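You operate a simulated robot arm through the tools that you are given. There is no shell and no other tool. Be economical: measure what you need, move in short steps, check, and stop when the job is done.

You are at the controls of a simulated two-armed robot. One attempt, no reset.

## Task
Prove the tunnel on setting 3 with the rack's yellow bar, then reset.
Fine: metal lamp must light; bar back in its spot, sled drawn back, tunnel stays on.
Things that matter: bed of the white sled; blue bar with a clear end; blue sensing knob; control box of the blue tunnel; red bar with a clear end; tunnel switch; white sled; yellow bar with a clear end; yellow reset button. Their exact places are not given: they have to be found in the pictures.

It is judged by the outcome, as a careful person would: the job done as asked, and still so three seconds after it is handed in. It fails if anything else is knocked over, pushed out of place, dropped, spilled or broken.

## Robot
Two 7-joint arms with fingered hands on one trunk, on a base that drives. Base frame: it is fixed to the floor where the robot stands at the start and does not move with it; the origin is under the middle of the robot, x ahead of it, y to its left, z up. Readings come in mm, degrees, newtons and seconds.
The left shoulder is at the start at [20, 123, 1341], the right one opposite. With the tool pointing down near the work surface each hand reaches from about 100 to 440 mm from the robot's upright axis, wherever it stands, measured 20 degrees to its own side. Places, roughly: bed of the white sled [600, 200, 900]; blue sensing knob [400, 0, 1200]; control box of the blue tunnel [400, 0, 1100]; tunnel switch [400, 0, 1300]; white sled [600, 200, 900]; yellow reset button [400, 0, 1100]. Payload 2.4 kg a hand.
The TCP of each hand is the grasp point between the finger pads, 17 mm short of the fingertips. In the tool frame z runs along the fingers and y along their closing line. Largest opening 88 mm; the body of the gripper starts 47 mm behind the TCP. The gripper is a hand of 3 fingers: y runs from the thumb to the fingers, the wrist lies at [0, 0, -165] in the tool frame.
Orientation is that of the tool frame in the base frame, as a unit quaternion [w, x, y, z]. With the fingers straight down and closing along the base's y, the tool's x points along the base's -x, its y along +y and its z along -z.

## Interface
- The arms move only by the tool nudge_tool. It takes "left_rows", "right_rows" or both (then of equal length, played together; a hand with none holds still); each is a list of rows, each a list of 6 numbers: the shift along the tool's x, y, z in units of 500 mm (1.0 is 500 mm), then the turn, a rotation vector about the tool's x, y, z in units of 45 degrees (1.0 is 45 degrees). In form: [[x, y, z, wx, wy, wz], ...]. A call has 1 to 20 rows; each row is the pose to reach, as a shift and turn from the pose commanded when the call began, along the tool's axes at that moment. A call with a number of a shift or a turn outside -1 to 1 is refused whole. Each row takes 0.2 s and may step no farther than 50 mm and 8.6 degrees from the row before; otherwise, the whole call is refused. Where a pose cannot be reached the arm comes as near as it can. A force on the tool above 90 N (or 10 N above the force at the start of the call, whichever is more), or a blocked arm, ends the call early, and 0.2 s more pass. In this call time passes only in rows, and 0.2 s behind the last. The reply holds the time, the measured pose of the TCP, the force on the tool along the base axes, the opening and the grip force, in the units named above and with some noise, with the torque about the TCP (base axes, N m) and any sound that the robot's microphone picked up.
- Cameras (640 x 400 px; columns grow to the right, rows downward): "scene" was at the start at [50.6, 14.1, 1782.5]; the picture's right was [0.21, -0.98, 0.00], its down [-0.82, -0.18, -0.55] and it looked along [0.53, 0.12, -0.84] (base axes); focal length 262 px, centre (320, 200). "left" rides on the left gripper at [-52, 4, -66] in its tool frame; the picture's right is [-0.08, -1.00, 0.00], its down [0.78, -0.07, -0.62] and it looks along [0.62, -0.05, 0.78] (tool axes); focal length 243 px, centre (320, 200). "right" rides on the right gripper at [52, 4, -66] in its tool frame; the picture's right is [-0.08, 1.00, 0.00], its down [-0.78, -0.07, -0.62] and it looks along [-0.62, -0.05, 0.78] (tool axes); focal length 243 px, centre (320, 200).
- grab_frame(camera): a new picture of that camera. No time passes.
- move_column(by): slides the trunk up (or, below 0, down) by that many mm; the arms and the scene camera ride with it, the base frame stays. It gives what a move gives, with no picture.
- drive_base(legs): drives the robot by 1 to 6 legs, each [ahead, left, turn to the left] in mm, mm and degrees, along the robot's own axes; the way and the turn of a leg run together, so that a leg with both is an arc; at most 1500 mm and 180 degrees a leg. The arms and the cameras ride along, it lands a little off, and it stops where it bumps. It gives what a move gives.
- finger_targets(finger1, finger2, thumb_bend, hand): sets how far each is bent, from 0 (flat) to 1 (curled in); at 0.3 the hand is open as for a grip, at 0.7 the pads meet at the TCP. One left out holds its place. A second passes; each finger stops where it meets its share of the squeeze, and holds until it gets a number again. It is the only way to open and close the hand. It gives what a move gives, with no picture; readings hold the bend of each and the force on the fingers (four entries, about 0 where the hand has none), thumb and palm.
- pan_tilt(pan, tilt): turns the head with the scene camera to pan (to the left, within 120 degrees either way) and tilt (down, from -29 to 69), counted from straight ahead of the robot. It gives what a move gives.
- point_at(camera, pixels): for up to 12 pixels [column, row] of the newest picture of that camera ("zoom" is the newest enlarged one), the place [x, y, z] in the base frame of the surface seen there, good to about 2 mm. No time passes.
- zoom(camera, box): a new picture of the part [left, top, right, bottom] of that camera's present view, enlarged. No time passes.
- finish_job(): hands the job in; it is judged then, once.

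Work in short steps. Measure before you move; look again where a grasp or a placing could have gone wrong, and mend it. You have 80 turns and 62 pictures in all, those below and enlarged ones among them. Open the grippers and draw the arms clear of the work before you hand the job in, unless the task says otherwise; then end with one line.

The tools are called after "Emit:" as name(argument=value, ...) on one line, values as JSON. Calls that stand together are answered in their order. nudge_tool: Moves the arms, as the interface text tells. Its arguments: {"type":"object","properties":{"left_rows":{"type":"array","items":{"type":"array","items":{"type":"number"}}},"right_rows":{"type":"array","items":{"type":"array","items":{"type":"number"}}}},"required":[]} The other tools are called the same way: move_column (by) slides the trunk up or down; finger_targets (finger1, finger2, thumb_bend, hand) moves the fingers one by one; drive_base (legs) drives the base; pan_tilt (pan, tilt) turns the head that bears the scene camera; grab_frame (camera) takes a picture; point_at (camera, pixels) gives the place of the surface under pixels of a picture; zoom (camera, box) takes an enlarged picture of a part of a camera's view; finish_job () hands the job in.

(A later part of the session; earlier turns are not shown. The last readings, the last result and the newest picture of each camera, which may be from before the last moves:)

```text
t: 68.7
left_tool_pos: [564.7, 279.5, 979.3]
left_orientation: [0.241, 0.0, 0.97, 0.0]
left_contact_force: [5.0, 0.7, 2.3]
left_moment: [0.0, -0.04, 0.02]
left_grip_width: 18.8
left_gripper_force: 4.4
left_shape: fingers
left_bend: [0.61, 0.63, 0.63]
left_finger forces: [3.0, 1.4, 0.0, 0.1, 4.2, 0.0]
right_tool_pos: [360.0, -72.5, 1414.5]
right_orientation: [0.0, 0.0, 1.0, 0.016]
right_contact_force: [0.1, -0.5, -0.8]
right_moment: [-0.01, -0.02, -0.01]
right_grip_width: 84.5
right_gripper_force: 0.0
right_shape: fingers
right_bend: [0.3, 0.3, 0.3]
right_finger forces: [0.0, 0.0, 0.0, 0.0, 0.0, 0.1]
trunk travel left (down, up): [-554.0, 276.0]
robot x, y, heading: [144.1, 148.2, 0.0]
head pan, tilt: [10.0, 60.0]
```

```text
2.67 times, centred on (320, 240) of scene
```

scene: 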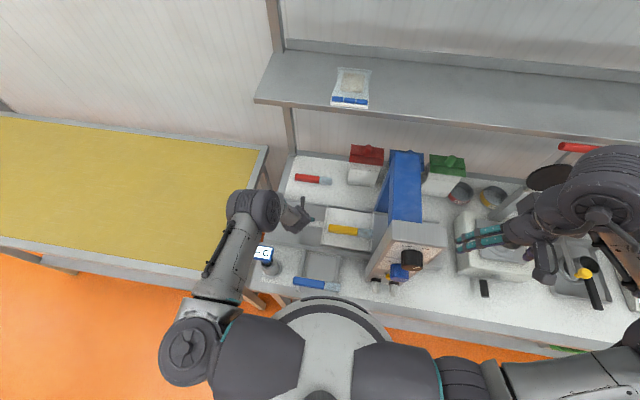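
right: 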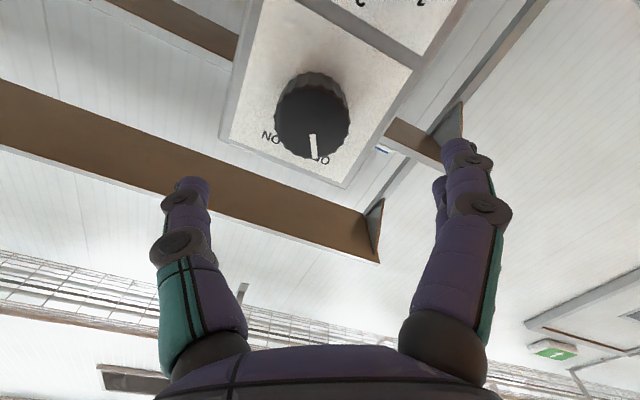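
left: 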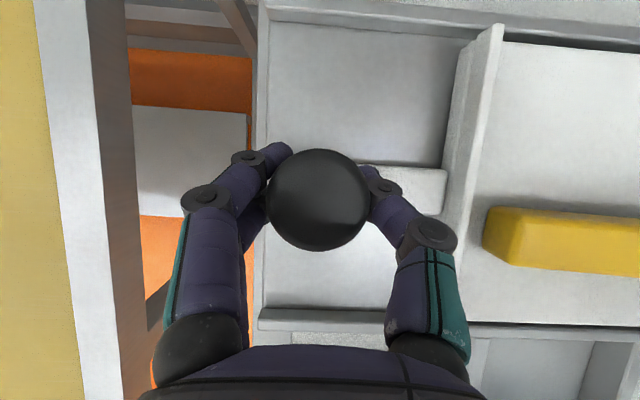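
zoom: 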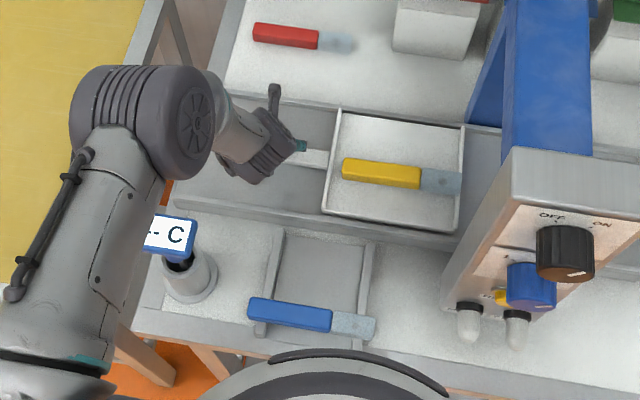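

The forearm is about 180 mm above the thermometer, so it's safe. I'll push another 165 mm through the tunnel.

Emit:
nudge_tool(left_rows=[[0, -0.01, 0, 0, 0, 0], [0, -0.03, 0, 0, 0, 0], [0, -0.06, 0, 0, 0, 0], [0, -0.09, 0, 0, 0, 0], [0, -0.12, 0, 0, 0, 0], [0, -0.15, 0, 0, 0, 0], [0, -0.18, 0, 0, 0, 0], [0, -0.21, 0, 0, 0, 0], [0, -0.24, 0, 0, 0, 0], [0, -0.27, 0, 0, 0, 0], [0, -0.3, 0, 0, 0, 0], [0, -0.33, 0, 0, 0, 0]])

Emit:
zoom(camera="scene", box=[200, 150, 460, 310])

```text
t: 71.3
left_tool_pos: [565.9, 113.8, 979.2]
left_orientation: [0.241, 0.0, 0.971, 0.001]
left_contact_force: [4.7, -0.1, 0.9]
left_moment: [0.01, 0.01, -0.01]
left_grip_width: 18.4
left_gripper_force: 4.2
left_shape: fingers
left_bend: [0.6, 0.63, 0.63]
left_finger forces: [3.4, 1.4, 0.0, 0.0, 3.9, 0.0]
right_tool_pos: [359.5, -71.8, 1416.6]
right_orientation: [0.0, 0.0, 1.0, 0.016]
right_contact_force: [-0.8, 0.6, 0.9]
right_moment: [0.01, -0.01, 0.04]
right_grip_width: 84.3
right_gripper_force: 0.1
right_shape: fingers
right_bend: [0.3, 0.3, 0.3]
right_finger forces: [0.0, 0.0, 0.0, 0.1, 0.1, 0.0]
trunk travel left (down, up): [-554.0, 276.0]
robot x, y, heading: [141.4, 152.5, 0.1]
head pan, tilt: [10.0, 60.0]
```

```text
2.46 times, centred on (330, 230) of scene
```

zoom: 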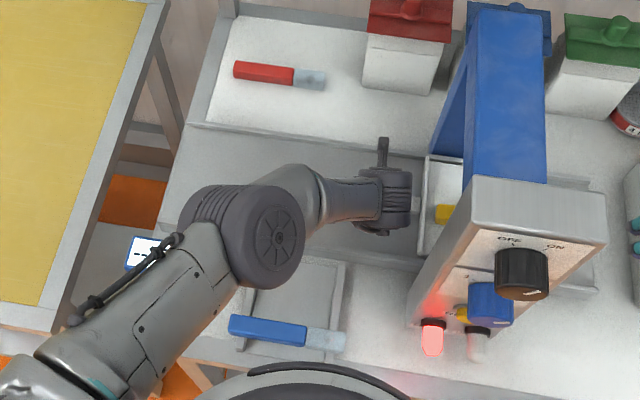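

The METAL lamp is glowing red. I'll draw the sled back 267 mm to its start.

Emit:
nudge_tool(left_rows=[[0, 0.01, 0, 0, 0, 0], [0, 0.03, 0, 0, 0, 0], [0, 0.06, 0, 0, 0, 0], [0, 0.09, 0, 0, 0, 0], [0, 0.12, 0, 0, 0, 0], [0, 0.15, 0, 0, 0, 0], [0, 0.18, 0, 0, 0, 0], [0, 0.21, 0, 0, 0, 0], [0, 0.24, 0, 0, 0, 0], [0, 0.27, 0, 0, 0, 0], [0, 0.3, 0, 0, 0, 0], [0, 0.33, 0, 0, 0, 0], [0, 0.36, 0, 0, 0, 0], [0, 0.39, 0, 0, 0, 0], [0, 0.42, 0, 0, 0, 0], [0, 0.45, 0, 0, 0, 0], [0, 0.48, 0, 0, 0, 0], [0, 0.51, 0, 0, 0, 0], [0, 0.525, 0, 0, 0, 0], [0, 0.532, 0, 0, 0, 0]])

Emit:
zoom(camera="scene", box=[200, 150, 460, 310])

```text
t: 75.5
left_tool_pos: [564.0, 381.1, 979.3]
left_orientation: [0.241, 0.0, 0.97, 0.0]
left_contact_force: [-1.9, -2.7, -4.5]
left_moment: [-0.02, 0.02, -0.03]
left_grip_width: 18.7
left_gripper_force: 4.7
left_shape: fingers
left_bend: [0.6, 0.63, 0.63]
left_finger forces: [2.4, 2.2, 0.0, 0.0, 5.5, 0.0]
right_tool_pos: [359.0, -72.5, 1414.6]
right_orientation: [0.0, -0.001, 1.0, 0.016]
right_contact_force: [0.0, 0.1, 0.0]
right_moment: [0.02, 0.04, -0.01]
right_grip_width: 83.9
right_gripper_force: 0.0
right_shape: fingers
right_bend: [0.3, 0.3, 0.3]
right_finger forces: [0.1, 0.1, 0.0, 0.0, 0.0, 0.0]
trunk travel left (down, up): [-554.0, 276.0]
robot x, y, heading: [137.3, 146.1, 0.2]
head pan, tilt: [10.0, 60.0]
```

```text
2.46 times, centred on (330, 230) of scene
```

zoom: 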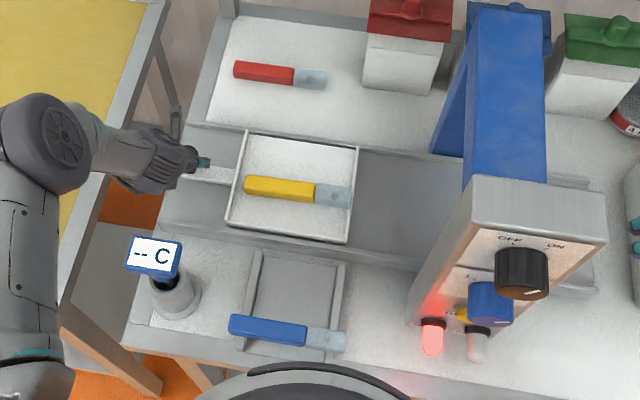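

The metal lamp stays lit and the sled is back. I'll release the handle, lift off, un-pitch and yaw the hand for the bar.

Emit:
finger_targets(hand="left", finger1=0.4, finger2=0.4, thumb_bend=0.4)

Emit:
nudge_tool(left_rows=[[0, 0, -0.05, 0, 0, 0], [0, 0, -0.11, 0, 0, 0], [0, 0, -0.16, 0, 0, 0]])

Emit:
nudge_tool(left_rows=[[-0.014, -0.05, -0.006, 0, 0.12, 0], [-0.028, -0.1, -0.012, 0, 0.24, 0], [-0.042, -0.16, -0.018, 0, 0.37, 0], [-0.056, -0.21, -0.024, 0, 0.5, 0], [-0.069, -0.262, -0.031, 0, 0.62, 0]])

Emit:
nudge_tool(left_rows=[[0, 0, 0, 0, 0, 0.167], [0, 0, 0, 0, 0, 0.333], [0, 0, 0, 0, 0, 0.5], [0, 0, 0, 0, 0, 0.667], [0, 0, 0, 0, 0, 0.833], [0, 0, 0, 0, 0, 1]])

Emit:
nudge_tool(left_rows=[[0, 0, 0, 0, 0, 0.167], [0, 0, 0, 0, 0, 0.333], [0, 0, 0, 0, 0, 0.5], [0, 0, 0, 0, 0, 0.667], [0, 0, 0, 0, 0, 0.833], [0, 0, 0, 0, 0, 1]])

Emit:
grab_frame(camera="left")

```text
t: 76.5
left_tool_pos: [564.0, 380.6, 978.3]
left_orientation: [0.241, 0.0, 0.971, -0.001]
left_contact_force: [-0.2, -0.1, -0.2]
left_moment: [0.03, -0.02, -0.01]
left_grip_width: 62.1
left_gripper_force: 0.0
left_shape: fingers
left_bend: [0.4, 0.4, 0.4]
left_finger forces: [0.0, 0.1, 0.0, 0.2, 0.1, 0.0]
right_tool_pos: [359.2, -72.3, 1414.8]
right_orientation: [0.0, 0.0, 1.0, 0.015]
right_contact_force: [-0.1, 0.6, 0.2]
right_moment: [0.0, 0.01, -0.01]
right_grip_width: 84.5
right_gripper_force: 0.1
right_shape: fingers
right_bend: [0.3, 0.3, 0.3]
right_finger forces: [0.1, 0.1, 0.0, 0.1, 0.0, 0.0]
trunk travel left (down, up): [-554.0, 276.0]
robot x, y, heading: [144.1, 149.7, 0.2]
head pan, tilt: [10.0, 60.0]
```

```text
t: 77.3
left_tool_pos: [527.8, 381.8, 1050.4]
left_orientation: [0.241, 0.0, 0.971, 0.0]
left_contact_force: [0.5, -0.5, 0.3]
left_moment: [-0.02, 0.02, -0.03]
left_grip_width: 62.2
left_gripper_force: 0.1
left_shape: fingers
left_bend: [0.4, 0.4, 0.4]
left_finger forces: [0.0, 0.0, 0.0, 0.0, 0.0, 0.0]
right_tool_pos: [358.3, -72.6, 1414.9]
right_orientation: [0.0, 0.0, 1.0, 0.016]
right_contact_force: [0.1, 0.0, 1.0]
right_moment: [0.02, 0.01, 0.01]
right_grip_width: 84.0
right_gripper_force: 0.1
right_shape: fingers
right_bend: [0.3, 0.3, 0.3]
right_finger forces: [0.0, 0.0, 0.1, 0.0, 0.0, 0.0]
trunk travel left (down, up): [-554.0, 276.0]
robot x, y, heading: [143.8, 147.8, -0.2]
head pan, tilt: [10.0, 60.0]
```

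```text
t: 78.5
left_tool_pos: [551.5, 250.8, 1077.6]
left_orientation: [-0.001, 0.0, 1.0, 0.0]
left_contact_force: [-0.3, -0.3, 0.7]
left_moment: [0.01, 0.0, -0.01]
left_grip_width: 62.0
left_gripper_force: 0.1
left_shape: fingers
left_bend: [0.4, 0.4, 0.4]
left_finger forces: [0.0, 0.0, 0.1, 0.1, 0.1, 0.0]
right_tool_pos: [360.1, -72.1, 1415.4]
right_orientation: [-0.001, 0.0, 1.0, 0.016]
right_contact_force: [-0.7, -1.0, 0.0]
right_moment: [0.0, -0.01, -0.02]
right_grip_width: 84.5
right_gripper_force: 0.0
right_shape: fingers
right_bend: [0.3, 0.3, 0.3]
right_finger forces: [0.1, 0.0, 0.0, 0.1, 0.0, 0.0]
trunk travel left (down, up): [-554.0, 276.0]
robot x, y, heading: [139.9, 147.6, 0.0]
head pan, tilt: [10.0, 60.0]
```

```text
t: 79.9
left_tool_pos: [550.8, 251.5, 1079.4]
left_orientation: [0.001, 0.384, 0.923, 0.0]
left_contact_force: [-0.3, 0.2, 0.6]
left_moment: [0.02, 0.03, -0.01]
left_grip_width: 62.5
left_gripper_force: 0.1
left_shape: fingers
left_bend: [0.4, 0.4, 0.4]
left_finger forces: [0.0, 0.1, 0.0, 0.0, 0.1, 0.0]
right_tool_pos: [358.7, -72.4, 1414.1]
right_orientation: [0.0, 0.0, 1.0, 0.016]
right_contact_force: [-0.2, 0.0, 0.0]
right_moment: [-0.01, 0.03, -0.02]
right_grip_width: 84.1
right_gripper_force: 0.2
right_shape: fingers
right_bend: [0.3, 0.3, 0.3]
right_finger forces: [0.0, 0.0, 0.0, 0.0, 0.0, 0.0]
trunk travel left (down, up): [-554.0, 276.0]
robot x, y, heading: [143.1, 146.1, 0.3]
head pan, tilt: [10.0, 60.0]
```

```text
t: 81.3
left_tool_pos: [550.4, 250.2, 1079.5]
left_orientation: [0.0, 0.708, 0.706, 0.001]
left_contact_force: [0.4, 0.1, -0.7]
left_moment: [-0.01, 0.01, 0.04]
left_grip_width: 62.4
left_gripper_force: 0.1
left_shape: fingers
left_bend: [0.4, 0.4, 0.4]
left_finger forces: [0.0, 0.1, 0.1, 0.0, 0.0, 0.1]
right_tool_pos: [359.2, -72.1, 1413.9]
right_orientation: [0.0, 0.0, 1.0, 0.015]
right_contact_force: [-0.5, 0.2, 0.5]
right_moment: [-0.02, -0.01, 0.0]
right_grip_width: 84.1
right_gripper_force: 0.1
right_shape: fingers
right_bend: [0.3, 0.3, 0.3]
right_finger forces: [0.1, 0.1, 0.0, 0.0, 0.1, 0.0]
trunk travel left (down, up): [-554.0, 276.0]
robot x, y, heading: [140.8, 145.4, -0.1]
head pan, tilt: [10.0, 60.0]
```

```text
19 pictures are left
```

left: 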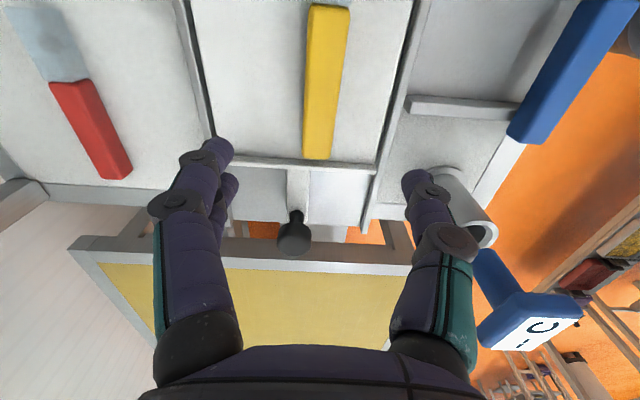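

Now I'll measure the bar on the bed for the regrasp, including its side surfaces.

Emit:
point_at(camera="left", pixels=[[310, 20], [345, 20], [328, 8], [328, 20], [322, 80], [308, 80], [337, 80], [314, 155], [306, 140], [330, 140]])

```text
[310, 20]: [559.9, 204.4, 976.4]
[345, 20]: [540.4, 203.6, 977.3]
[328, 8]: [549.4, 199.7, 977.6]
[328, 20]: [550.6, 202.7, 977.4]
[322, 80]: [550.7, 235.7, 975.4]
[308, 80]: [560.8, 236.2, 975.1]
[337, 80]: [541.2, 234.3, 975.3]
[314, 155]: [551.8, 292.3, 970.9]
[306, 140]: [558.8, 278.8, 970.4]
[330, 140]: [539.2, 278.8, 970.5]
```

The bar is at x≈550.3, with the yellow boundary at y≈197. I'll grasp at y 225 (same offset as in the rack), TCP z 965, closing only to 0.71.

Emit:
nudge_tool(left_rows=[[-0.05, 0, 0.03, 0, 0, 0], [-0.05, 0, 0.1, 0, 0, 0], [-0.05, 0, 0.17, 0, 0, 0], [-0.05, 0, 0.21, 0, 0, 0], [-0.05, 0, 0.229, 0, 0, 0]])

Emit:
finger_targets(hand="left", finger1=0.7, finger2=0.7, thumb_bend=0.7)

Emit:
nudge_tool(left_rows=[[0, 0, -0.01, 0, 0, 0], [0, 0, -0.025, 0, 0, 0]])

Emit:
grab_frame(camera="left")

```text
t: 82.5
left_tool_pos: [550.1, 223.8, 965.8]
left_orientation: [0.001, 0.707, 0.707, 0.001]
left_contact_force: [-0.9, -0.2, 5.1]
left_moment: [-0.01, -0.03, -0.01]
left_grip_width: 62.7
left_gripper_force: 3.2
left_shape: fingers
left_bend: [0.4, 0.4, 0.4]
left_finger forces: [1.4, 1.3, 0.0, 0.0, 2.7, 0.0]
right_tool_pos: [357.6, -72.4, 1415.8]
right_orientation: [0.0, 0.0, 1.0, 0.016]
right_contact_force: [-0.4, 0.2, 0.1]
right_moment: [-0.07, 0.01, 0.01]
right_grip_width: 84.5
right_gripper_force: 0.1
right_shape: fingers
right_bend: [0.3, 0.3, 0.3]
right_finger forces: [0.0, 0.0, 0.0, 0.1, 0.1, 0.1]
trunk travel left (down, up): [-554.0, 276.0]
robot x, y, heading: [138.3, 148.6, -0.1]
head pan, tilt: [10.0, 60.0]
```

```text
t: 83.5
left_tool_pos: [550.1, 225.5, 965.7]
left_orientation: [0.0, 0.707, 0.707, 0.001]
left_contact_force: [-4.8, -0.3, 19.4]
left_moment: [0.01, 0.47, -0.03]
left_grip_width: 16.5
left_gripper_force: 14.7
left_shape: fingers
left_bend: [0.65, 0.65, 0.66]
left_finger forces: [3.1, 3.1, 0.0, 0.0, 23.3, 0.1]
right_tool_pos: [356.8, -71.9, 1414.3]
right_orientation: [0.001, 0.0, 1.0, 0.016]
right_contact_force: [-0.5, 0.3, 0.1]
right_moment: [0.02, -0.02, 0.0]
right_grip_width: 84.2
right_gripper_force: 0.2
right_shape: fingers
right_bend: [0.3, 0.3, 0.3]
right_finger forces: [0.1, 0.0, 0.1, 0.0, 0.0, 0.0]
trunk travel left (down, up): [-554.0, 276.0]
robot x, y, heading: [137.8, 151.9, -0.1]
head pan, tilt: [10.0, 60.0]
```

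```text
t: 84.1
left_tool_pos: [548.6, 225.4, 977.7]
left_orientation: [0.0, 0.707, 0.707, -0.001]
left_contact_force: [-0.9, 0.5, -0.1]
left_moment: [-0.02, 0.0, 0.02]
left_grip_width: 16.1
left_gripper_force: 6.3
left_shape: fingers
left_bend: [0.63, 0.63, 0.65]
left_finger forces: [3.4, 3.6, 0.0, 0.0, 6.5, 0.0]
right_tool_pos: [360.2, -71.8, 1414.1]
right_orientation: [0.0, 0.0, 1.0, 0.017]
right_contact_force: [-0.3, 0.0, -0.4]
right_moment: [0.03, 0.03, 0.03]
right_grip_width: 84.2
right_gripper_force: 0.1
right_shape: fingers
right_bend: [0.3, 0.3, 0.3]
right_finger forces: [0.0, 0.0, 0.0, 0.0, 0.0, 0.0]
trunk travel left (down, up): [-554.0, 276.0]
robot x, y, heading: [142.3, 153.4, 0.1]
head pan, tilt: [10.0, 60.0]
```

```text
18 pictures are left
```

left: 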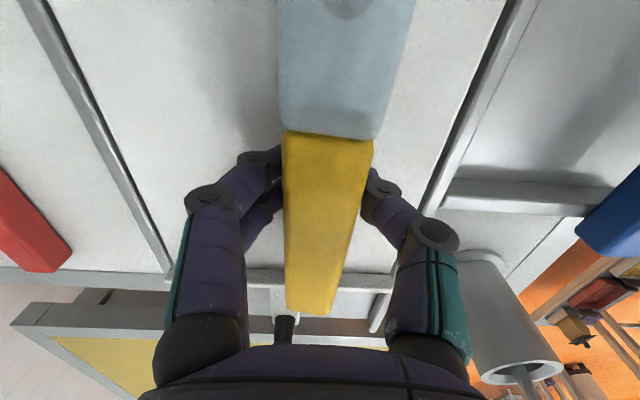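

The bar is gripped at 6.5 N. I'll lift 60 mm slowly and check it follows.

Emit:
nudge_tool(left_rows=[[0, 0, -0.02, 0, 0, 0], [0, 0, -0.05, 0, 0, 0], [0, 0, -0.08, 0, 0, 0], [0, 0, -0.1, 0, 0, 0]])

Emit:
grab_frame(camera="left")

Emit:
point_at(camera="left", pixels=[[330, 150], [300, 200], [350, 200], [320, 250], [310, 300], [330, 130], [290, 150], [368, 150], [320, 100], [330, 40]])

```text
t: 85.1
left_tool_pos: [550.0, 225.2, 1028.3]
left_orientation: [0.0, 0.707, 0.708, -0.001]
left_contact_force: [0.1, -0.7, -1.1]
left_moment: [-0.02, 0.0, 0.03]
left_grip_width: 16.1
left_gripper_force: 6.7
left_shape: fingers
left_bend: [0.63, 0.63, 0.65]
left_finger forces: [3.4, 3.5, 0.0, 0.1, 6.4, 0.0]
right_tool_pos: [359.1, -71.6, 1415.4]
right_orientation: [0.0, 0.0, 1.0, 0.016]
right_contact_force: [0.4, -0.3, -0.4]
right_moment: [-0.01, -0.02, 0.0]
right_grip_width: 84.4
right_gripper_force: 0.0
right_shape: fingers
right_bend: [0.3, 0.3, 0.3]
right_finger forces: [0.0, 0.1, 0.0, 0.0, 0.0, 0.0]
trunk travel left (down, up): [-554.0, 276.0]
robot x, y, heading: [139.9, 152.4, -0.1]
head pan, tilt: [10.0, 60.0]
```

```text
17 pictures are left
```

left: 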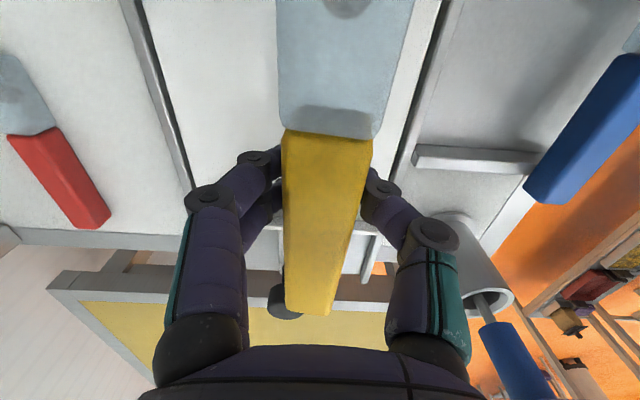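

```text
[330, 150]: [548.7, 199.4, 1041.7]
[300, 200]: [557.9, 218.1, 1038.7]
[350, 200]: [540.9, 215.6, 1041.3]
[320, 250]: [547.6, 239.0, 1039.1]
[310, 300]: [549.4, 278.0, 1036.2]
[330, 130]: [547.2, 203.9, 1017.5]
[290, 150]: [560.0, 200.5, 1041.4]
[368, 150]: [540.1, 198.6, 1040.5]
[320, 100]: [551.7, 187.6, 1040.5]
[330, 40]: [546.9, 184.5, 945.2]
```

The bar is held level, top 12.5 mm above the TCP, with its boundary 29 mm from the TCP. I'll carry it to the rack spot (TCP x 438, y 209.5).

Emit:
nudge_tool(left_rows=[[-0.004, -0.02, 0, 0, 0, 0], [-0.01, -0.06, 0, 0, 0, 0], [-0.016, -0.1, 0, 0, 0, 0], [-0.022, -0.14, 0, 0, 0, 0], [-0.027, -0.18, 0, 0, 0, 0], [-0.03, -0.21, 0, 0, 0, 0], [-0.031, -0.224, 0, 0, 0, 0]])

Emit:
nudge_tool(left_rows=[[0, 0, 0.04, 0, 0, 0], [0, 0, 0.08, 0, 0, 0], [0, 0, 0.11, 0, 0, 0], [0, 0, 0.13, 0, 0, 0]])

Emit:
grab_frame(camera="left")

Emit:
zoom(camera="scene", box=[220, 180, 400, 320])

```text
t: 86.7
left_tool_pos: [439.4, 210.4, 1026.1]
left_orientation: [-0.001, 0.707, 0.707, 0.0]
left_contact_force: [0.4, 0.5, -1.2]
left_moment: [0.01, -0.02, -0.01]
left_grip_width: 15.9
left_gripper_force: 6.3
left_shape: fingers
left_bend: [0.63, 0.63, 0.65]
left_finger forces: [3.3, 3.4, 0.0, 0.1, 6.2, 0.0]
right_tool_pos: [359.0, -71.5, 1415.7]
right_orientation: [0.0, -0.001, 1.0, 0.015]
right_contact_force: [0.4, 0.6, 0.4]
right_moment: [0.0, 0.02, 0.0]
right_grip_width: 84.4
right_gripper_force: 0.0
right_shape: fingers
right_bend: [0.3, 0.3, 0.3]
right_finger forces: [0.0, 0.0, 0.0, 0.0, 0.1, 0.1]
trunk travel left (down, up): [-554.0, 276.0]
robot x, y, heading: [140.5, 148.4, -0.1]
head pan, tilt: [10.0, 60.0]
```

```text
t: 87.7
left_tool_pos: [439.4, 210.4, 961.6]
left_orientation: [0.0, 0.708, 0.707, -0.001]
left_contact_force: [0.3, 0.9, -0.5]
left_moment: [0.02, 0.01, 0.0]
left_grip_width: 15.9
left_gripper_force: 6.9
left_shape: fingers
left_bend: [0.63, 0.63, 0.65]
left_finger forces: [3.3, 3.4, 0.0, 0.1, 6.2, 0.0]
right_tool_pos: [359.1, -72.2, 1414.4]
right_orientation: [0.0, 0.0, 1.0, 0.016]
right_contact_force: [-0.2, -0.7, 0.0]
right_moment: [-0.01, 0.01, 0.02]
right_grip_width: 84.1
right_gripper_force: 0.1
right_shape: fingers
right_bend: [0.3, 0.3, 0.3]
right_finger forces: [0.0, 0.0, 0.0, 0.0, 0.0, 0.0]
trunk travel left (down, up): [-554.0, 276.0]
robot x, y, heading: [137.9, 145.0, -0.2]
head pan, tilt: [10.0, 60.0]
```

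```text
16 pictures are left
```

left: 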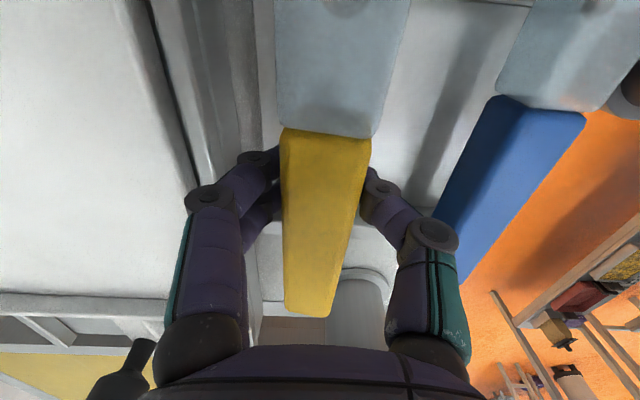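

```text
2.86 times, centred on (310, 250) of scene
```

zoom: 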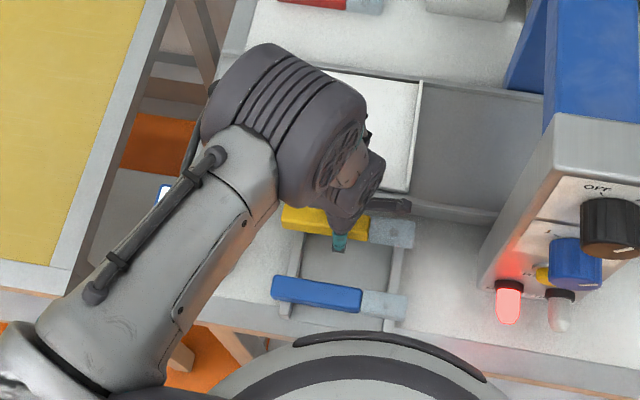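

Aligned. I'll lower in small steps, watching the force.

Emit:
nudge_tool(left_rows=[[0, -0.002, 0.012, 0, 0, 0], [0, -0.002, 0.024, 0, 0, 0], [0, -0.002, 0.034, 0, 0, 0]])

Emit:
nudge_tool(left_rows=[[0, 0, 0.004, 0, 0, 0], [0, 0, 0.008, 0, 0, 0]])

```text
t: 88.5
left_tool_pos: [438.5, 209.1, 945.6]
left_orientation: [0.0, 0.707, 0.708, 0.0]
left_contact_force: [0.2, -0.6, -0.9]
left_moment: [-0.01, 0.0, 0.01]
left_grip_width: 16.1
left_gripper_force: 6.9
left_shape: fingers
left_bend: [0.63, 0.63, 0.65]
left_finger forces: [3.3, 3.5, 0.0, 0.1, 6.3, 0.1]
right_tool_pos: [358.4, -71.4, 1414.9]
right_orientation: [0.0, 0.0, 1.0, 0.016]
right_contact_force: [-0.7, -0.1, 0.1]
right_moment: [0.04, 0.0, -0.01]
right_grip_width: 84.5
right_gripper_force: 0.0
right_shape: fingers
right_bend: [0.3, 0.3, 0.3]
right_finger forces: [0.0, 0.0, 0.0, 0.0, 0.1, 0.0]
trunk travel left (down, up): [-554.0, 276.0]
robot x, y, heading: [142.2, 151.6, -0.1]
head pan, tilt: [10.0, 60.0]
```

```text
t: 89.1
left_tool_pos: [438.2, 210.4, 941.3]
left_orientation: [0.0, 0.708, 0.707, 0.0]
left_contact_force: [0.2, -0.5, -1.1]
left_moment: [0.0, 0.01, 0.0]
left_grip_width: 15.6
left_gripper_force: 6.5
left_shape: fingers
left_bend: [0.63, 0.63, 0.65]
left_finger forces: [3.3, 3.4, 0.0, 0.0, 6.2, 0.0]
right_tool_pos: [359.2, -72.7, 1413.5]
right_orientation: [-0.001, 0.0, 1.0, 0.016]
right_contact_force: [-0.6, -0.1, 0.0]
right_moment: [-0.01, -0.02, 0.0]
right_grip_width: 84.2
right_gripper_force: 0.1
right_shape: fingers
right_bend: [0.3, 0.3, 0.3]
right_finger forces: [0.0, 0.0, 0.0, 0.0, 0.0, 0.1]
trunk travel left (down, up): [-554.0, 276.0]
robot x, y, heading: [141.9, 151.8, 0.1]
head pan, tilt: [10.0, 60.0]
```

No contact yet. A few more millimetres.

Emit:
nudge_tool(left_rows=[[0, 0, 0.005, 0, 0, 0]])

Emit:
nudge_tool(left_rows=[[0, 0, 0.004, 0, 0, 0]])

Emit:
grab_frame(camera="left")

Emit:
point_at(camera="left", pixels=[[300, 200], [330, 150], [350, 200], [310, 295], [320, 110], [310, 250]])

```text
t: 89.5
left_tool_pos: [436.6, 209.7, 938.7]
left_orientation: [0.0, 0.707, 0.707, 0.0]
left_contact_force: [-0.7, -0.1, 0.8]
left_moment: [-0.02, -0.03, 0.0]
left_grip_width: 15.9
left_gripper_force: 6.6
left_shape: fingers
left_bend: [0.63, 0.64, 0.65]
left_finger forces: [2.7, 3.0, 0.0, 0.1, 6.4, 0.0]
right_tool_pos: [358.9, -72.5, 1414.4]
right_orientation: [-0.001, 0.0, 1.0, 0.016]
right_contact_force: [0.5, 0.0, 0.4]
right_moment: [0.03, -0.02, -0.01]
right_grip_width: 84.5
right_gripper_force: 0.0
right_shape: fingers
right_bend: [0.3, 0.3, 0.3]
right_finger forces: [0.0, 0.0, 0.1, 0.1, 0.0, 0.0]
trunk travel left (down, up): [-554.0, 276.0]
robot x, y, heading: [143.4, 152.4, -0.1]
head pan, tilt: [10.0, 60.0]
```

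```text
t: 89.9
left_tool_pos: [438.1, 209.8, 935.8]
left_orientation: [0.0, 0.707, 0.707, 0.0]
left_contact_force: [0.5, -0.2, -0.1]
left_moment: [0.03, 0.0, 0.01]
left_grip_width: 5.2
left_gripper_force: 3.5
left_shape: fingers
left_bend: [0.68, 0.68, 0.68]
left_finger forces: [1.4, 1.4, 0.1, 0.0, 3.0, 0.0]
right_tool_pos: [358.7, -72.0, 1414.7]
right_orientation: [0.001, 0.0, 1.0, 0.016]
right_contact_force: [-0.2, 1.0, -0.7]
right_moment: [0.01, 0.01, -0.04]
right_grip_width: 84.2
right_gripper_force: 0.1
right_shape: fingers
right_bend: [0.3, 0.3, 0.3]
right_finger forces: [0.0, 0.1, 0.0, 0.1, 0.0, 0.1]
trunk travel left (down, up): [-554.0, 276.0]
robot x, y, heading: [139.6, 148.3, 0.0]
head pan, tilt: [10.0, 60.0]
```

```text
14 pictures are left
```

left: 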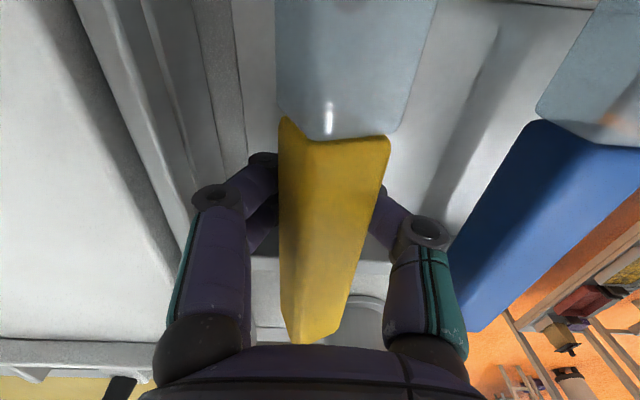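

```text
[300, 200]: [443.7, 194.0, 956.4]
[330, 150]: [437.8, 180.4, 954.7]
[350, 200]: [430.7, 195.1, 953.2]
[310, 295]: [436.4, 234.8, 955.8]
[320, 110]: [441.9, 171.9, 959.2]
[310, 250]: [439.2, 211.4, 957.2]
```

The bar touched the rack and rolled slightly in the fingers, as at the first grasp. I'll open gradually so it settles flat.

Emit:
finger_targets(hand="left", finger1=0.63, finger2=0.63, thumb_bend=0.63)

Emit:
finger_targets(hand="left", finger1=0.57, finger2=0.57, thumb_bend=0.57)

Emit:
grab_frame(camera="left")

Emit:
point_at(camera="left", pixels=[[300, 200], [320, 200], [340, 200], [310, 270], [320, 150], [320, 90]])

```text
t: 90.9
left_tool_pos: [436.3, 209.3, 935.9]
left_orientation: [0.0, 0.708, 0.706, 0.0]
left_contact_force: [0.4, 0.5, -0.7]
left_moment: [0.0, 0.03, 0.02]
left_grip_width: 11.5
left_gripper_force: 0.1
left_shape: fingers
left_bend: [0.63, 0.63, 0.63]
left_finger forces: [0.1, 0.1, 0.0, 0.0, 0.0, 0.0]
right_tool_pos: [359.0, -72.1, 1414.4]
right_orientation: [0.0, -0.001, 1.0, 0.016]
right_contact_force: [-0.1, -0.3, 0.3]
right_moment: [-0.01, -0.01, 0.03]
right_grip_width: 84.4
right_gripper_force: 0.1
right_shape: fingers
right_bend: [0.3, 0.3, 0.3]
right_finger forces: [0.0, 0.1, 0.1, 0.1, 0.0, 0.1]
trunk travel left (down, up): [-554.0, 276.0]
robot x, y, heading: [140.5, 148.9, 0.0]
head pan, tilt: [10.0, 60.0]
```

```text
t: 91.9
left_tool_pos: [437.0, 210.7, 936.0]
left_orientation: [0.001, 0.707, 0.707, 0.0]
left_contact_force: [-0.1, 0.1, 0.0]
left_moment: [0.02, 0.0, 0.03]
left_grip_width: 26.3
left_gripper_force: 0.1
left_shape: fingers
left_bend: [0.56, 0.56, 0.56]
left_finger forces: [0.0, 0.0, 0.0, 0.0, 0.0, 0.1]
right_tool_pos: [359.6, -72.4, 1415.1]
right_orientation: [0.0, 0.001, 1.0, 0.016]
right_contact_force: [-0.3, -0.6, -0.1]
right_moment: [-0.01, -0.04, -0.04]
right_grip_width: 84.4
right_gripper_force: 0.2
right_shape: fingers
right_bend: [0.3, 0.3, 0.3]
right_finger forces: [0.0, 0.0, 0.1, 0.1, 0.1, 0.0]
trunk travel left (down, up): [-554.0, 276.0]
robot x, y, heading: [142.8, 150.0, 0.0]
head pan, tilt: [10.0, 60.0]
```

```text
13 pictures are left
```

left: 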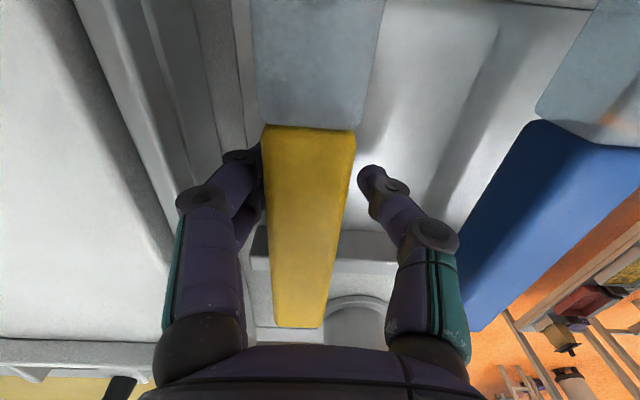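

```text
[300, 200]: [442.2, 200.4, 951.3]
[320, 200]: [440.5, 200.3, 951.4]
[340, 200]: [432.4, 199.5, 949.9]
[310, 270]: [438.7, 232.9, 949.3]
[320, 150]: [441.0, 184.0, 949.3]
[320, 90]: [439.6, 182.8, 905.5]
```

The bar is flat with its top at 950. I'll open slightly more, lift straight up and compare with the original view.

Emit:
finger_targets(hand="left", finger1=0.46, finger2=0.46, thumb_bend=0.46)

Emit:
nudge_tool(left_rows=[[0, 0, -0.03, 0, 0, 0], [0, 0, -0.08, 0, 0, 0], [0, 0, -0.14, 0, 0, 0], [0, 0, -0.2, 0, 0, 0]])

Emit:
grab_frame(camera="left")

Emit:
point_at(camera="left", pixels=[[300, 100], [306, 100], [330, 100], [337, 100], [318, 64], [312, 185], [305, 160], [325, 160], [322, 20]])

```text
t: 92.9
left_tool_pos: [437.4, 210.3, 935.9]
left_orientation: [0.0, 0.707, 0.707, -0.001]
left_contact_force: [-0.2, 0.5, -0.2]
left_moment: [-0.02, -0.01, 0.01]
left_grip_width: 48.7
left_gripper_force: 0.1
left_shape: fingers
left_bend: [0.46, 0.46, 0.46]
left_finger forces: [0.1, 0.0, 0.0, 0.0, 0.0, 0.0]
right_tool_pos: [358.7, -72.9, 1414.9]
right_orientation: [0.001, 0.0, 1.0, 0.016]
right_contact_force: [0.1, 0.1, 0.4]
right_moment: [0.01, 0.01, 0.01]
right_grip_width: 84.5
right_gripper_force: 0.2
right_shape: fingers
right_bend: [0.3, 0.3, 0.3]
right_finger forces: [0.0, 0.1, 0.1, 0.1, 0.0, 0.0]
trunk travel left (down, up): [-554.0, 276.0]
robot x, y, heading: [140.9, 148.9, 0.2]
head pan, tilt: [10.0, 60.0]
```

```text
t: 93.9
left_tool_pos: [437.2, 210.8, 1036.7]
left_orientation: [0.0, 0.707, 0.707, -0.001]
left_contact_force: [0.4, 0.7, -0.2]
left_moment: [-0.01, -0.02, 0.04]
left_grip_width: 48.3
left_gripper_force: 0.1
left_shape: fingers
left_bend: [0.46, 0.46, 0.46]
left_finger forces: [0.0, 0.1, 0.0, 0.0, 0.1, 0.0]
right_tool_pos: [359.7, -71.2, 1414.8]
right_orientation: [0.0, 0.001, 1.0, 0.016]
right_contact_force: [-0.2, 0.2, -1.2]
right_moment: [-0.01, 0.0, 0.01]
right_grip_width: 84.5
right_gripper_force: 0.1
right_shape: fingers
right_bend: [0.3, 0.3, 0.3]
right_finger forces: [0.0, 0.0, 0.0, 0.1, 0.1, 0.1]
trunk travel left (down, up): [-554.0, 276.0]
robot x, y, heading: [144.5, 150.1, -0.1]
head pan, tilt: [10.0, 60.0]
```

```text
12 pictures are left
```

left: 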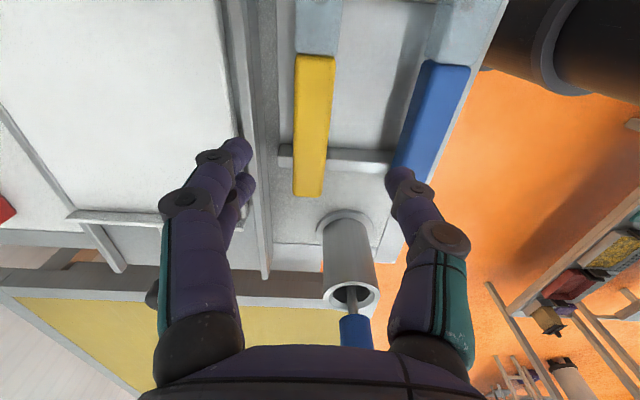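

```text
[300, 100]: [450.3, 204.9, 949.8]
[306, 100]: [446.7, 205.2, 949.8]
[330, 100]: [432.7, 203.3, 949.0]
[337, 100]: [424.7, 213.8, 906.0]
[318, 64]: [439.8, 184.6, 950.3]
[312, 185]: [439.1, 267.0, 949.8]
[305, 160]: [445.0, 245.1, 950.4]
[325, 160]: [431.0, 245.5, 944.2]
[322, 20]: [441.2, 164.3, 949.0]
```

The bar is back within about 3 mm of its original place, flat on the rack. I'll raise the left hand and swing it left, then drive back to the panel stance for the right hand to press RESET.

Emit:
nudge_tool(left_rows=[[0, 0, -0.09, 0, 0, 0], [0, 0, -0.18, 0, 0, 0], [0, 0, -0.27, 0, 0, 0], [0, 0, -0.36, 0, 0, 0], [0.04, 0, -0.42, 0, 0, 0], [0.12, 0, -0.42, 0, 0, 0], [0.2, 0, -0.42, 0, 0, 0], [0.28, 0, -0.42, 0, 0, 0], [0.32, 0, -0.42, 0, 0, 0]])

Emit:
drive_base(legs=[[-347, 0, 0], [0, -150, 0]])

Emit:
move_column(by=-200)

Emit:
nudge_tool(right_rows=[[-0.033, 0.02, 0, 0, -0.167, 0], [-0.067, 0.04, 0, 0, -0.333, 0], [-0.1, 0.06, 0, 0, -0.5, 0], [-0.133, 0.08, 0, 0, -0.667, 0], [-0.167, 0.1, 0, 0, -0.833, 0], [-0.2, 0.12, 0, 0, -1, 0]])

```text
t: 95.9
left_tool_pos: [437.2, 369.8, 1245.8]
left_orientation: [0.0, 0.707, 0.707, -0.001]
left_contact_force: [0.4, -0.3, 0.4]
left_moment: [0.04, 0.01, 0.03]
left_grip_width: 48.6
left_gripper_force: 0.1
left_shape: fingers
left_bend: [0.46, 0.46, 0.46]
left_finger forces: [0.0, 0.0, 0.1, 0.1, 0.1, 0.0]
right_tool_pos: [359.2, -71.5, 1415.0]
right_orientation: [0.0, 0.0, 1.0, 0.015]
right_contact_force: [-0.2, 0.4, 0.5]
right_moment: [0.04, 0.0, 0.02]
right_grip_width: 84.4
right_gripper_force: 0.0
right_shape: fingers
right_bend: [0.3, 0.3, 0.3]
right_finger forces: [0.0, 0.0, 0.1, 0.1, 0.0, 0.0]
trunk travel left (down, up): [-554.0, 276.0]
robot x, y, heading: [140.6, 148.3, -0.0]
head pan, tilt: [10.0, 60.0]
```

```text
t: 99.1
left_tool_pos: [95.0, 216.2, 1247.4]
left_orientation: [-0.001, 0.706, 0.709, 0.001]
left_contact_force: [-0.3, -0.6, -1.2]
left_moment: [0.01, 0.0, -0.01]
left_grip_width: 48.5
left_gripper_force: 0.0
left_shape: fingers
left_bend: [0.46, 0.46, 0.46]
left_finger forces: [0.0, 0.0, 0.0, 0.0, 0.0, 0.1]
right_tool_pos: [19.6, -224.7, 1414.1]
right_orientation: [0.0, -0.002, 1.0, 0.017]
right_contact_force: [0.2, 0.2, 1.0]
right_moment: [-0.05, -0.01, -0.04]
right_grip_width: 84.3
right_gripper_force: 0.1
right_shape: fingers
right_bend: [0.3, 0.3, 0.3]
right_finger forces: [0.0, 0.0, 0.0, 0.0, 0.1, 0.0]
trunk travel left (down, up): [-554.0, 276.0]
robot x, y, heading: [-196.2, -2.5, 0.0]
head pan, tilt: [10.0, 60.0]
```

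```text
t: 101.3
left_tool_pos: [94.7, 216.2, 1046.6]
left_orientation: [0.0, 0.706, 0.708, -0.001]
left_contact_force: [0.4, -0.7, 0.2]
left_moment: [-0.01, 0.0, 0.0]
left_grip_width: 48.7
left_gripper_force: 0.1
left_shape: fingers
left_bend: [0.46, 0.46, 0.46]
left_finger forces: [0.0, 0.0, 0.0, 0.0, 0.0, 0.1]
right_tool_pos: [19.2, -224.9, 1215.1]
right_orientation: [0.0, -0.003, 1.0, 0.016]
right_contact_force: [0.6, 0.5, 1.0]
right_moment: [-0.01, 0.02, -0.02]
right_grip_width: 84.1
right_gripper_force: 0.1
right_shape: fingers
right_bend: [0.3, 0.3, 0.3]
right_finger forces: [0.0, 0.0, 0.0, 0.1, 0.0, 0.0]
trunk travel left (down, up): [-354.0, 476.0]
robot x, y, heading: [-201.1, -5.2, 0.1]
head pan, tilt: [10.0, 60.0]
```

```text
t: 102.7
left_tool_pos: [95.9, 217.5, 1046.6]
left_orientation: [0.0, 0.705, 0.709, 0.0]
left_contact_force: [-0.4, 0.2, -0.4]
left_moment: [-0.03, 0.0, -0.03]
left_grip_width: 48.8
left_gripper_force: 0.0
left_shape: fingers
left_bend: [0.46, 0.46, 0.46]
left_finger forces: [0.0, 0.0, 0.1, 0.1, 0.1, 0.0]
right_tool_pos: [119.0, -164.9, 1216.3]
right_orientation: [0.384, 0.003, 0.923, 0.016]
right_contact_force: [0.1, 0.1, 0.4]
right_moment: [0.01, -0.02, -0.01]
right_grip_width: 84.2
right_gripper_force: 0.0
right_shape: fingers
right_bend: [0.3, 0.3, 0.3]
right_finger forces: [0.0, 0.0, 0.0, 0.0, 0.0, 0.1]
trunk travel left (down, up): [-354.0, 476.0]
robot x, y, heading: [-201.9, -7.6, 0.3]
head pan, tilt: [10.0, 60.0]
```

Continue pitching to forward and moving toward the button line, then close the fingers into a blunt tip.

Emit:
nudge_tool(right_rows=[[-0.003, 0.045, 0.05, 0, -0.14, 0], [-0.006, 0.09, 0.105, 0, -0.28, 0], [-0.009, 0.135, 0.16, 0, -0.42, 0], [-0.012, 0.18, 0.215, 0, -0.57, 0], [-0.015, 0.23, 0.27, 0, -0.71, 0], [-0.018, 0.275, 0.325, 0, -0.86, 0], [-0.021, 0.32, 0.375, 0, -1, 0]])

Emit:
finger_targets(hand="right", finger1=0.7, finger2=0.7, thumb_bend=0.7)

Emit:
pan_tilt(pan=8, tilt=40)

Emit:
zoom(camera="scene", box=[240, 130, 440, 290])

Emit:
grab_frame(camera="right")

```text
t: 104.3
left_tool_pos: [95.5, 217.1, 1047.3]
left_orientation: [0.0, 0.706, 0.708, -0.001]
left_contact_force: [-0.2, 0.2, 0.0]
left_moment: [-0.02, -0.01, -0.03]
left_grip_width: 48.8
left_gripper_force: 0.1
left_shape: fingers
left_bend: [0.46, 0.46, 0.46]
left_finger forces: [0.0, 0.0, 0.1, 0.0, 0.0, 0.0]
right_tool_pos: [260.0, 1.0, 1097.3]
right_orientation: [0.707, 0.009, 0.707, 0.013]
right_contact_force: [1.1, -0.7, -0.1]
right_moment: [-0.01, 0.01, -0.03]
right_grip_width: 84.4
right_gripper_force: 0.2
right_shape: fingers
right_bend: [0.3, 0.3, 0.3]
right_finger forces: [0.0, 0.0, 0.0, 0.0, 0.0, 0.1]
right hand out of reach, approached as far as the arm can: row 2
trunk travel left (down, up): [-354.0, 476.0]
robot x, y, heading: [-201.3, -2.5, 0.0]
head pan, tilt: [10.0, 60.0]
```

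```text
t: 105.3
left_tool_pos: [95.6, 216.4, 1046.8]
left_orientation: [0.001, 0.705, 0.709, 0.0]
left_contact_force: [0.1, 0.5, 0.3]
left_moment: [-0.03, 0.0, 0.01]
left_grip_width: 48.8
left_gripper_force: 0.1
left_shape: fingers
left_bend: [0.46, 0.46, 0.46]
left_finger forces: [0.1, 0.0, 0.0, 0.0, 0.1, 0.0]
right_tool_pos: [260.7, 0.1, 1098.3]
right_orientation: [0.707, 0.009, 0.707, 0.013]
right_contact_force: [-0.6, -0.1, 0.2]
right_moment: [0.02, -0.02, -0.02]
right_grip_width: 0.0
right_gripper_force: 0.0
right_shape: fingers
right_bend: [0.7, 0.7, 0.7]
right_finger forces: [0.0, 0.1, 0.1, 0.1, 0.0, 0.1]
trunk travel left (down, up): [-354.0, 476.0]
robot x, y, heading: [-200.8, -4.9, 0.3]
head pan, tilt: [10.0, 60.0]
```

```text
t: 106.1
left_tool_pos: [95.4, 216.6, 1047.5]
left_orientation: [0.001, 0.706, 0.708, 0.0]
left_contact_force: [-0.2, -1.4, 0.1]
left_moment: [-0.02, 0.01, -0.02]
left_grip_width: 48.5
left_gripper_force: 0.0
left_shape: fingers
left_bend: [0.46, 0.46, 0.46]
left_finger forces: [0.0, 0.0, 0.1, 0.0, 0.0, 0.1]
right_tool_pos: [260.8, -0.2, 1097.0]
right_orientation: [0.707, 0.009, 0.707, 0.013]
right_contact_force: [0.4, 0.6, 0.8]
right_moment: [0.01, -0.03, -0.01]
right_grip_width: 0.1
right_gripper_force: 0.0
right_shape: fingers
right_bend: [0.7, 0.7, 0.7]
right_finger forces: [0.1, 0.0, 0.0, 0.0, 0.0, 0.0]
trunk travel left (down, up): [-354.0, 476.0]
robot x, y, heading: [-199.3, -3.6, 0.4]
head pan, tilt: [8.0, 40.0]
```

```text
2.50 times, centred on (340, 210) of scene
```

zoom: 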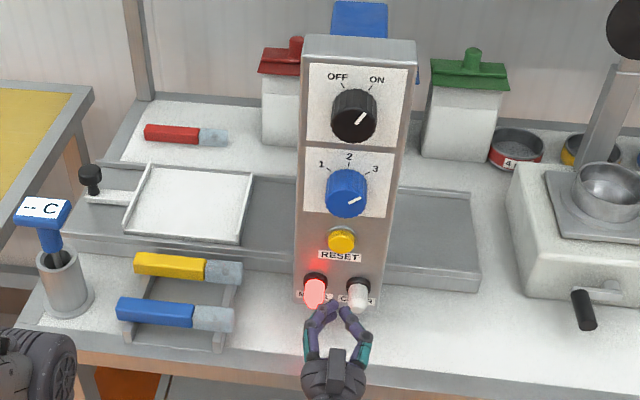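

```text
10 pictures are left
```

right: 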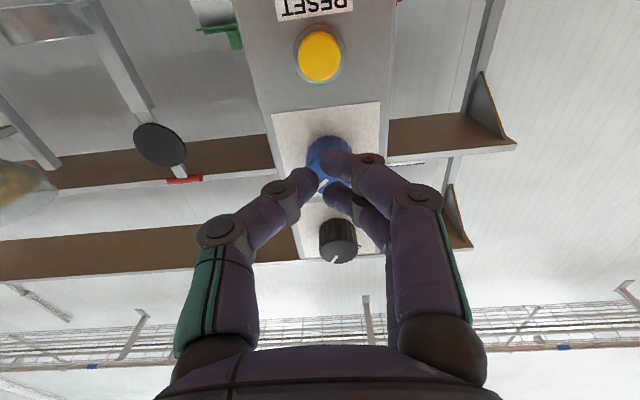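

The bar, sled and knobs all look right: ON, 3, METAL lamp lit. I'll locate the RESET button in the right view at (319,52).

Emit:
point_at(camera="right", pixels=[[319, 55], [303, 55], [336, 55], [319, 38], [319, 75], [360, 60]])

```text
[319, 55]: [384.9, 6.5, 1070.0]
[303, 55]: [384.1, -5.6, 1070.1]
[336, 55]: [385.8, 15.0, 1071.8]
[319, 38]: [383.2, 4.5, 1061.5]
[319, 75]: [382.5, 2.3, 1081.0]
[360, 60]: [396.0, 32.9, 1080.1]
```

Button centre is at about (385,4,1071). I'll align and advance to about 13 mm short.

Emit:
nudge_tool(right_rows=[[0.02, 0.003, 0.01, 0, 0, 0], [0.052, 0.008, 0.04, 0, 0, 0], [0.052, 0.008, 0.1, 0, 0, 0], [0.052, 0.008, 0.15, 0, 0, 0], [0.052, 0.008, 0.19, 0, 0, 0]])

Emit:
nudge_tool(right_rows=[[0, 0, 0.012, 0, 0, 0], [0, 0, 0.022, 0, 0, 0]])

Emit:
zoom(camera="right", box=[200, 0, 440, 240])

```text
t: 107.3
left_tool_pos: [95.2, 216.9, 1046.4]
left_orientation: [-0.001, 0.706, 0.708, 0.0]
left_contact_force: [-0.3, 0.0, -0.1]
left_moment: [0.0, -0.01, 0.02]
left_grip_width: 48.7
left_gripper_force: 0.1
left_shape: fingers
left_bend: [0.46, 0.46, 0.46]
left_finger forces: [0.0, 0.0, 0.1, 0.0, 0.1, 0.0]
right_tool_pos: [353.2, 4.9, 1070.1]
right_orientation: [0.707, 0.01, 0.707, 0.013]
right_contact_force: [0.2, -1.4, 0.0]
right_moment: [0.02, 0.01, 0.0]
right_grip_width: 0.0
right_gripper_force: 0.0
right_shape: fingers
right_bend: [0.7, 0.7, 0.7]
right_finger forces: [0.1, 0.0, 0.0, 0.0, 0.0, 0.0]
trunk travel left (down, up): [-354.0, 476.0]
robot x, y, heading: [-197.6, -5.7, 0.3]
head pan, tilt: [8.0, 40.0]
```

```text
t: 107.9
left_tool_pos: [94.9, 217.7, 1046.9]
left_orientation: [0.0, 0.705, 0.709, 0.001]
left_contact_force: [0.0, -0.4, 0.0]
left_moment: [-0.02, 0.01, 0.03]
left_grip_width: 48.7
left_gripper_force: 0.0
left_shape: fingers
left_bend: [0.46, 0.46, 0.46]
left_finger forces: [0.0, 0.0, 0.1, 0.0, 0.0, 0.1]
right_tool_pos: [364.1, 4.8, 1069.7]
right_orientation: [0.707, 0.01, 0.707, 0.012]
right_contact_force: [-0.5, 0.6, -0.1]
right_moment: [-0.03, 0.0, -0.02]
right_grip_width: 0.1
right_gripper_force: 0.0
right_shape: fingers
right_bend: [0.7, 0.7, 0.7]
right_finger forces: [0.0, 0.0, 0.0, 0.1, 0.1, 0.1]
trunk travel left (down, up): [-354.0, 476.0]
robot x, y, heading: [-201.7, -3.5, 0.2]
head pan, tilt: [8.0, 40.0]
```

```text
1.67 times, centred on (320, 120) of right
```

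zoom: 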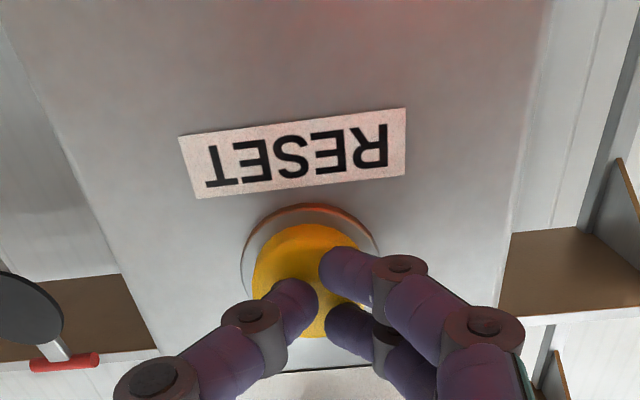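

The tips are over the button. I'll press gently in small steps.

Emit:
nudge_tool(right_rows=[[0, 0, 0.006, 0, 0, 0], [0, 0, 0.012, 0, 0, 0]])

Emit:
nudge_tool(right_rows=[[0, 0, 0.005, 0, 0, 0]])

Emit:
zoom(camera="scene", box=[290, 190, 410, 270])

```text
t: 108.5
left_tool_pos: [96.0, 217.1, 1047.1]
left_orientation: [0.0, 0.706, 0.708, 0.0]
left_contact_force: [0.1, -0.4, 0.4]
left_moment: [0.04, 0.04, -0.02]
left_grip_width: 48.4
left_gripper_force: 0.0
left_shape: fingers
left_bend: [0.46, 0.46, 0.46]
left_finger forces: [0.0, 0.1, 0.0, 0.0, 0.0, 0.1]
right_tool_pos: [370.4, 5.6, 1071.2]
right_orientation: [0.707, 0.009, 0.707, 0.013]
right_contact_force: [-4.0, 0.2, 1.0]
right_moment: [0.02, -0.01, -0.01]
right_grip_width: 0.0
right_gripper_force: 1.6
right_shape: fingers
right_bend: [0.7, 0.7, 0.7]
right_finger forces: [0.8, 0.6, 0.1, 0.0, 2.2, 0.1]
trunk travel left (down, up): [-354.0, 476.0]
robot x, y, heading: [-199.9, -8.2, 0.2]
head pan, tilt: [8.0, 40.0]
heard: click
```

```text
t: 108.9
left_tool_pos: [94.2, 216.6, 1047.3]
left_orientation: [0.001, 0.706, 0.708, -0.001]
left_contact_force: [0.6, 0.1, -0.3]
left_moment: [-0.04, -0.03, 0.01]
left_grip_width: 48.7
left_gripper_force: 0.0
left_shape: fingers
left_bend: [0.46, 0.46, 0.46]
left_finger forces: [0.0, 0.1, 0.1, 0.1, 0.0, 0.1]
right_tool_pos: [370.7, 6.6, 1069.0]
right_orientation: [0.707, 0.009, 0.707, 0.013]
right_contact_force: [-8.4, -0.6, -1.8]
right_moment: [0.0, 0.05, -0.01]
right_grip_width: 0.4
right_gripper_force: 4.5
right_shape: fingers
right_bend: [0.7, 0.7, 0.7]
right_finger forces: [1.7, 1.8, 0.1, 0.0, 5.1, 0.0]
trunk travel left (down, up): [-354.0, 476.0]
robot x, y, heading: [-199.4, -4.9, 0.4]
head pan, tilt: [8.0, 40.0]
```

```text
5.00 times, centred on (350, 230) of scene
```

zoom: 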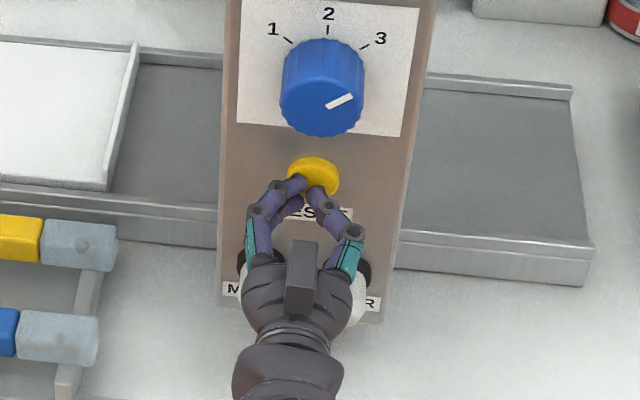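

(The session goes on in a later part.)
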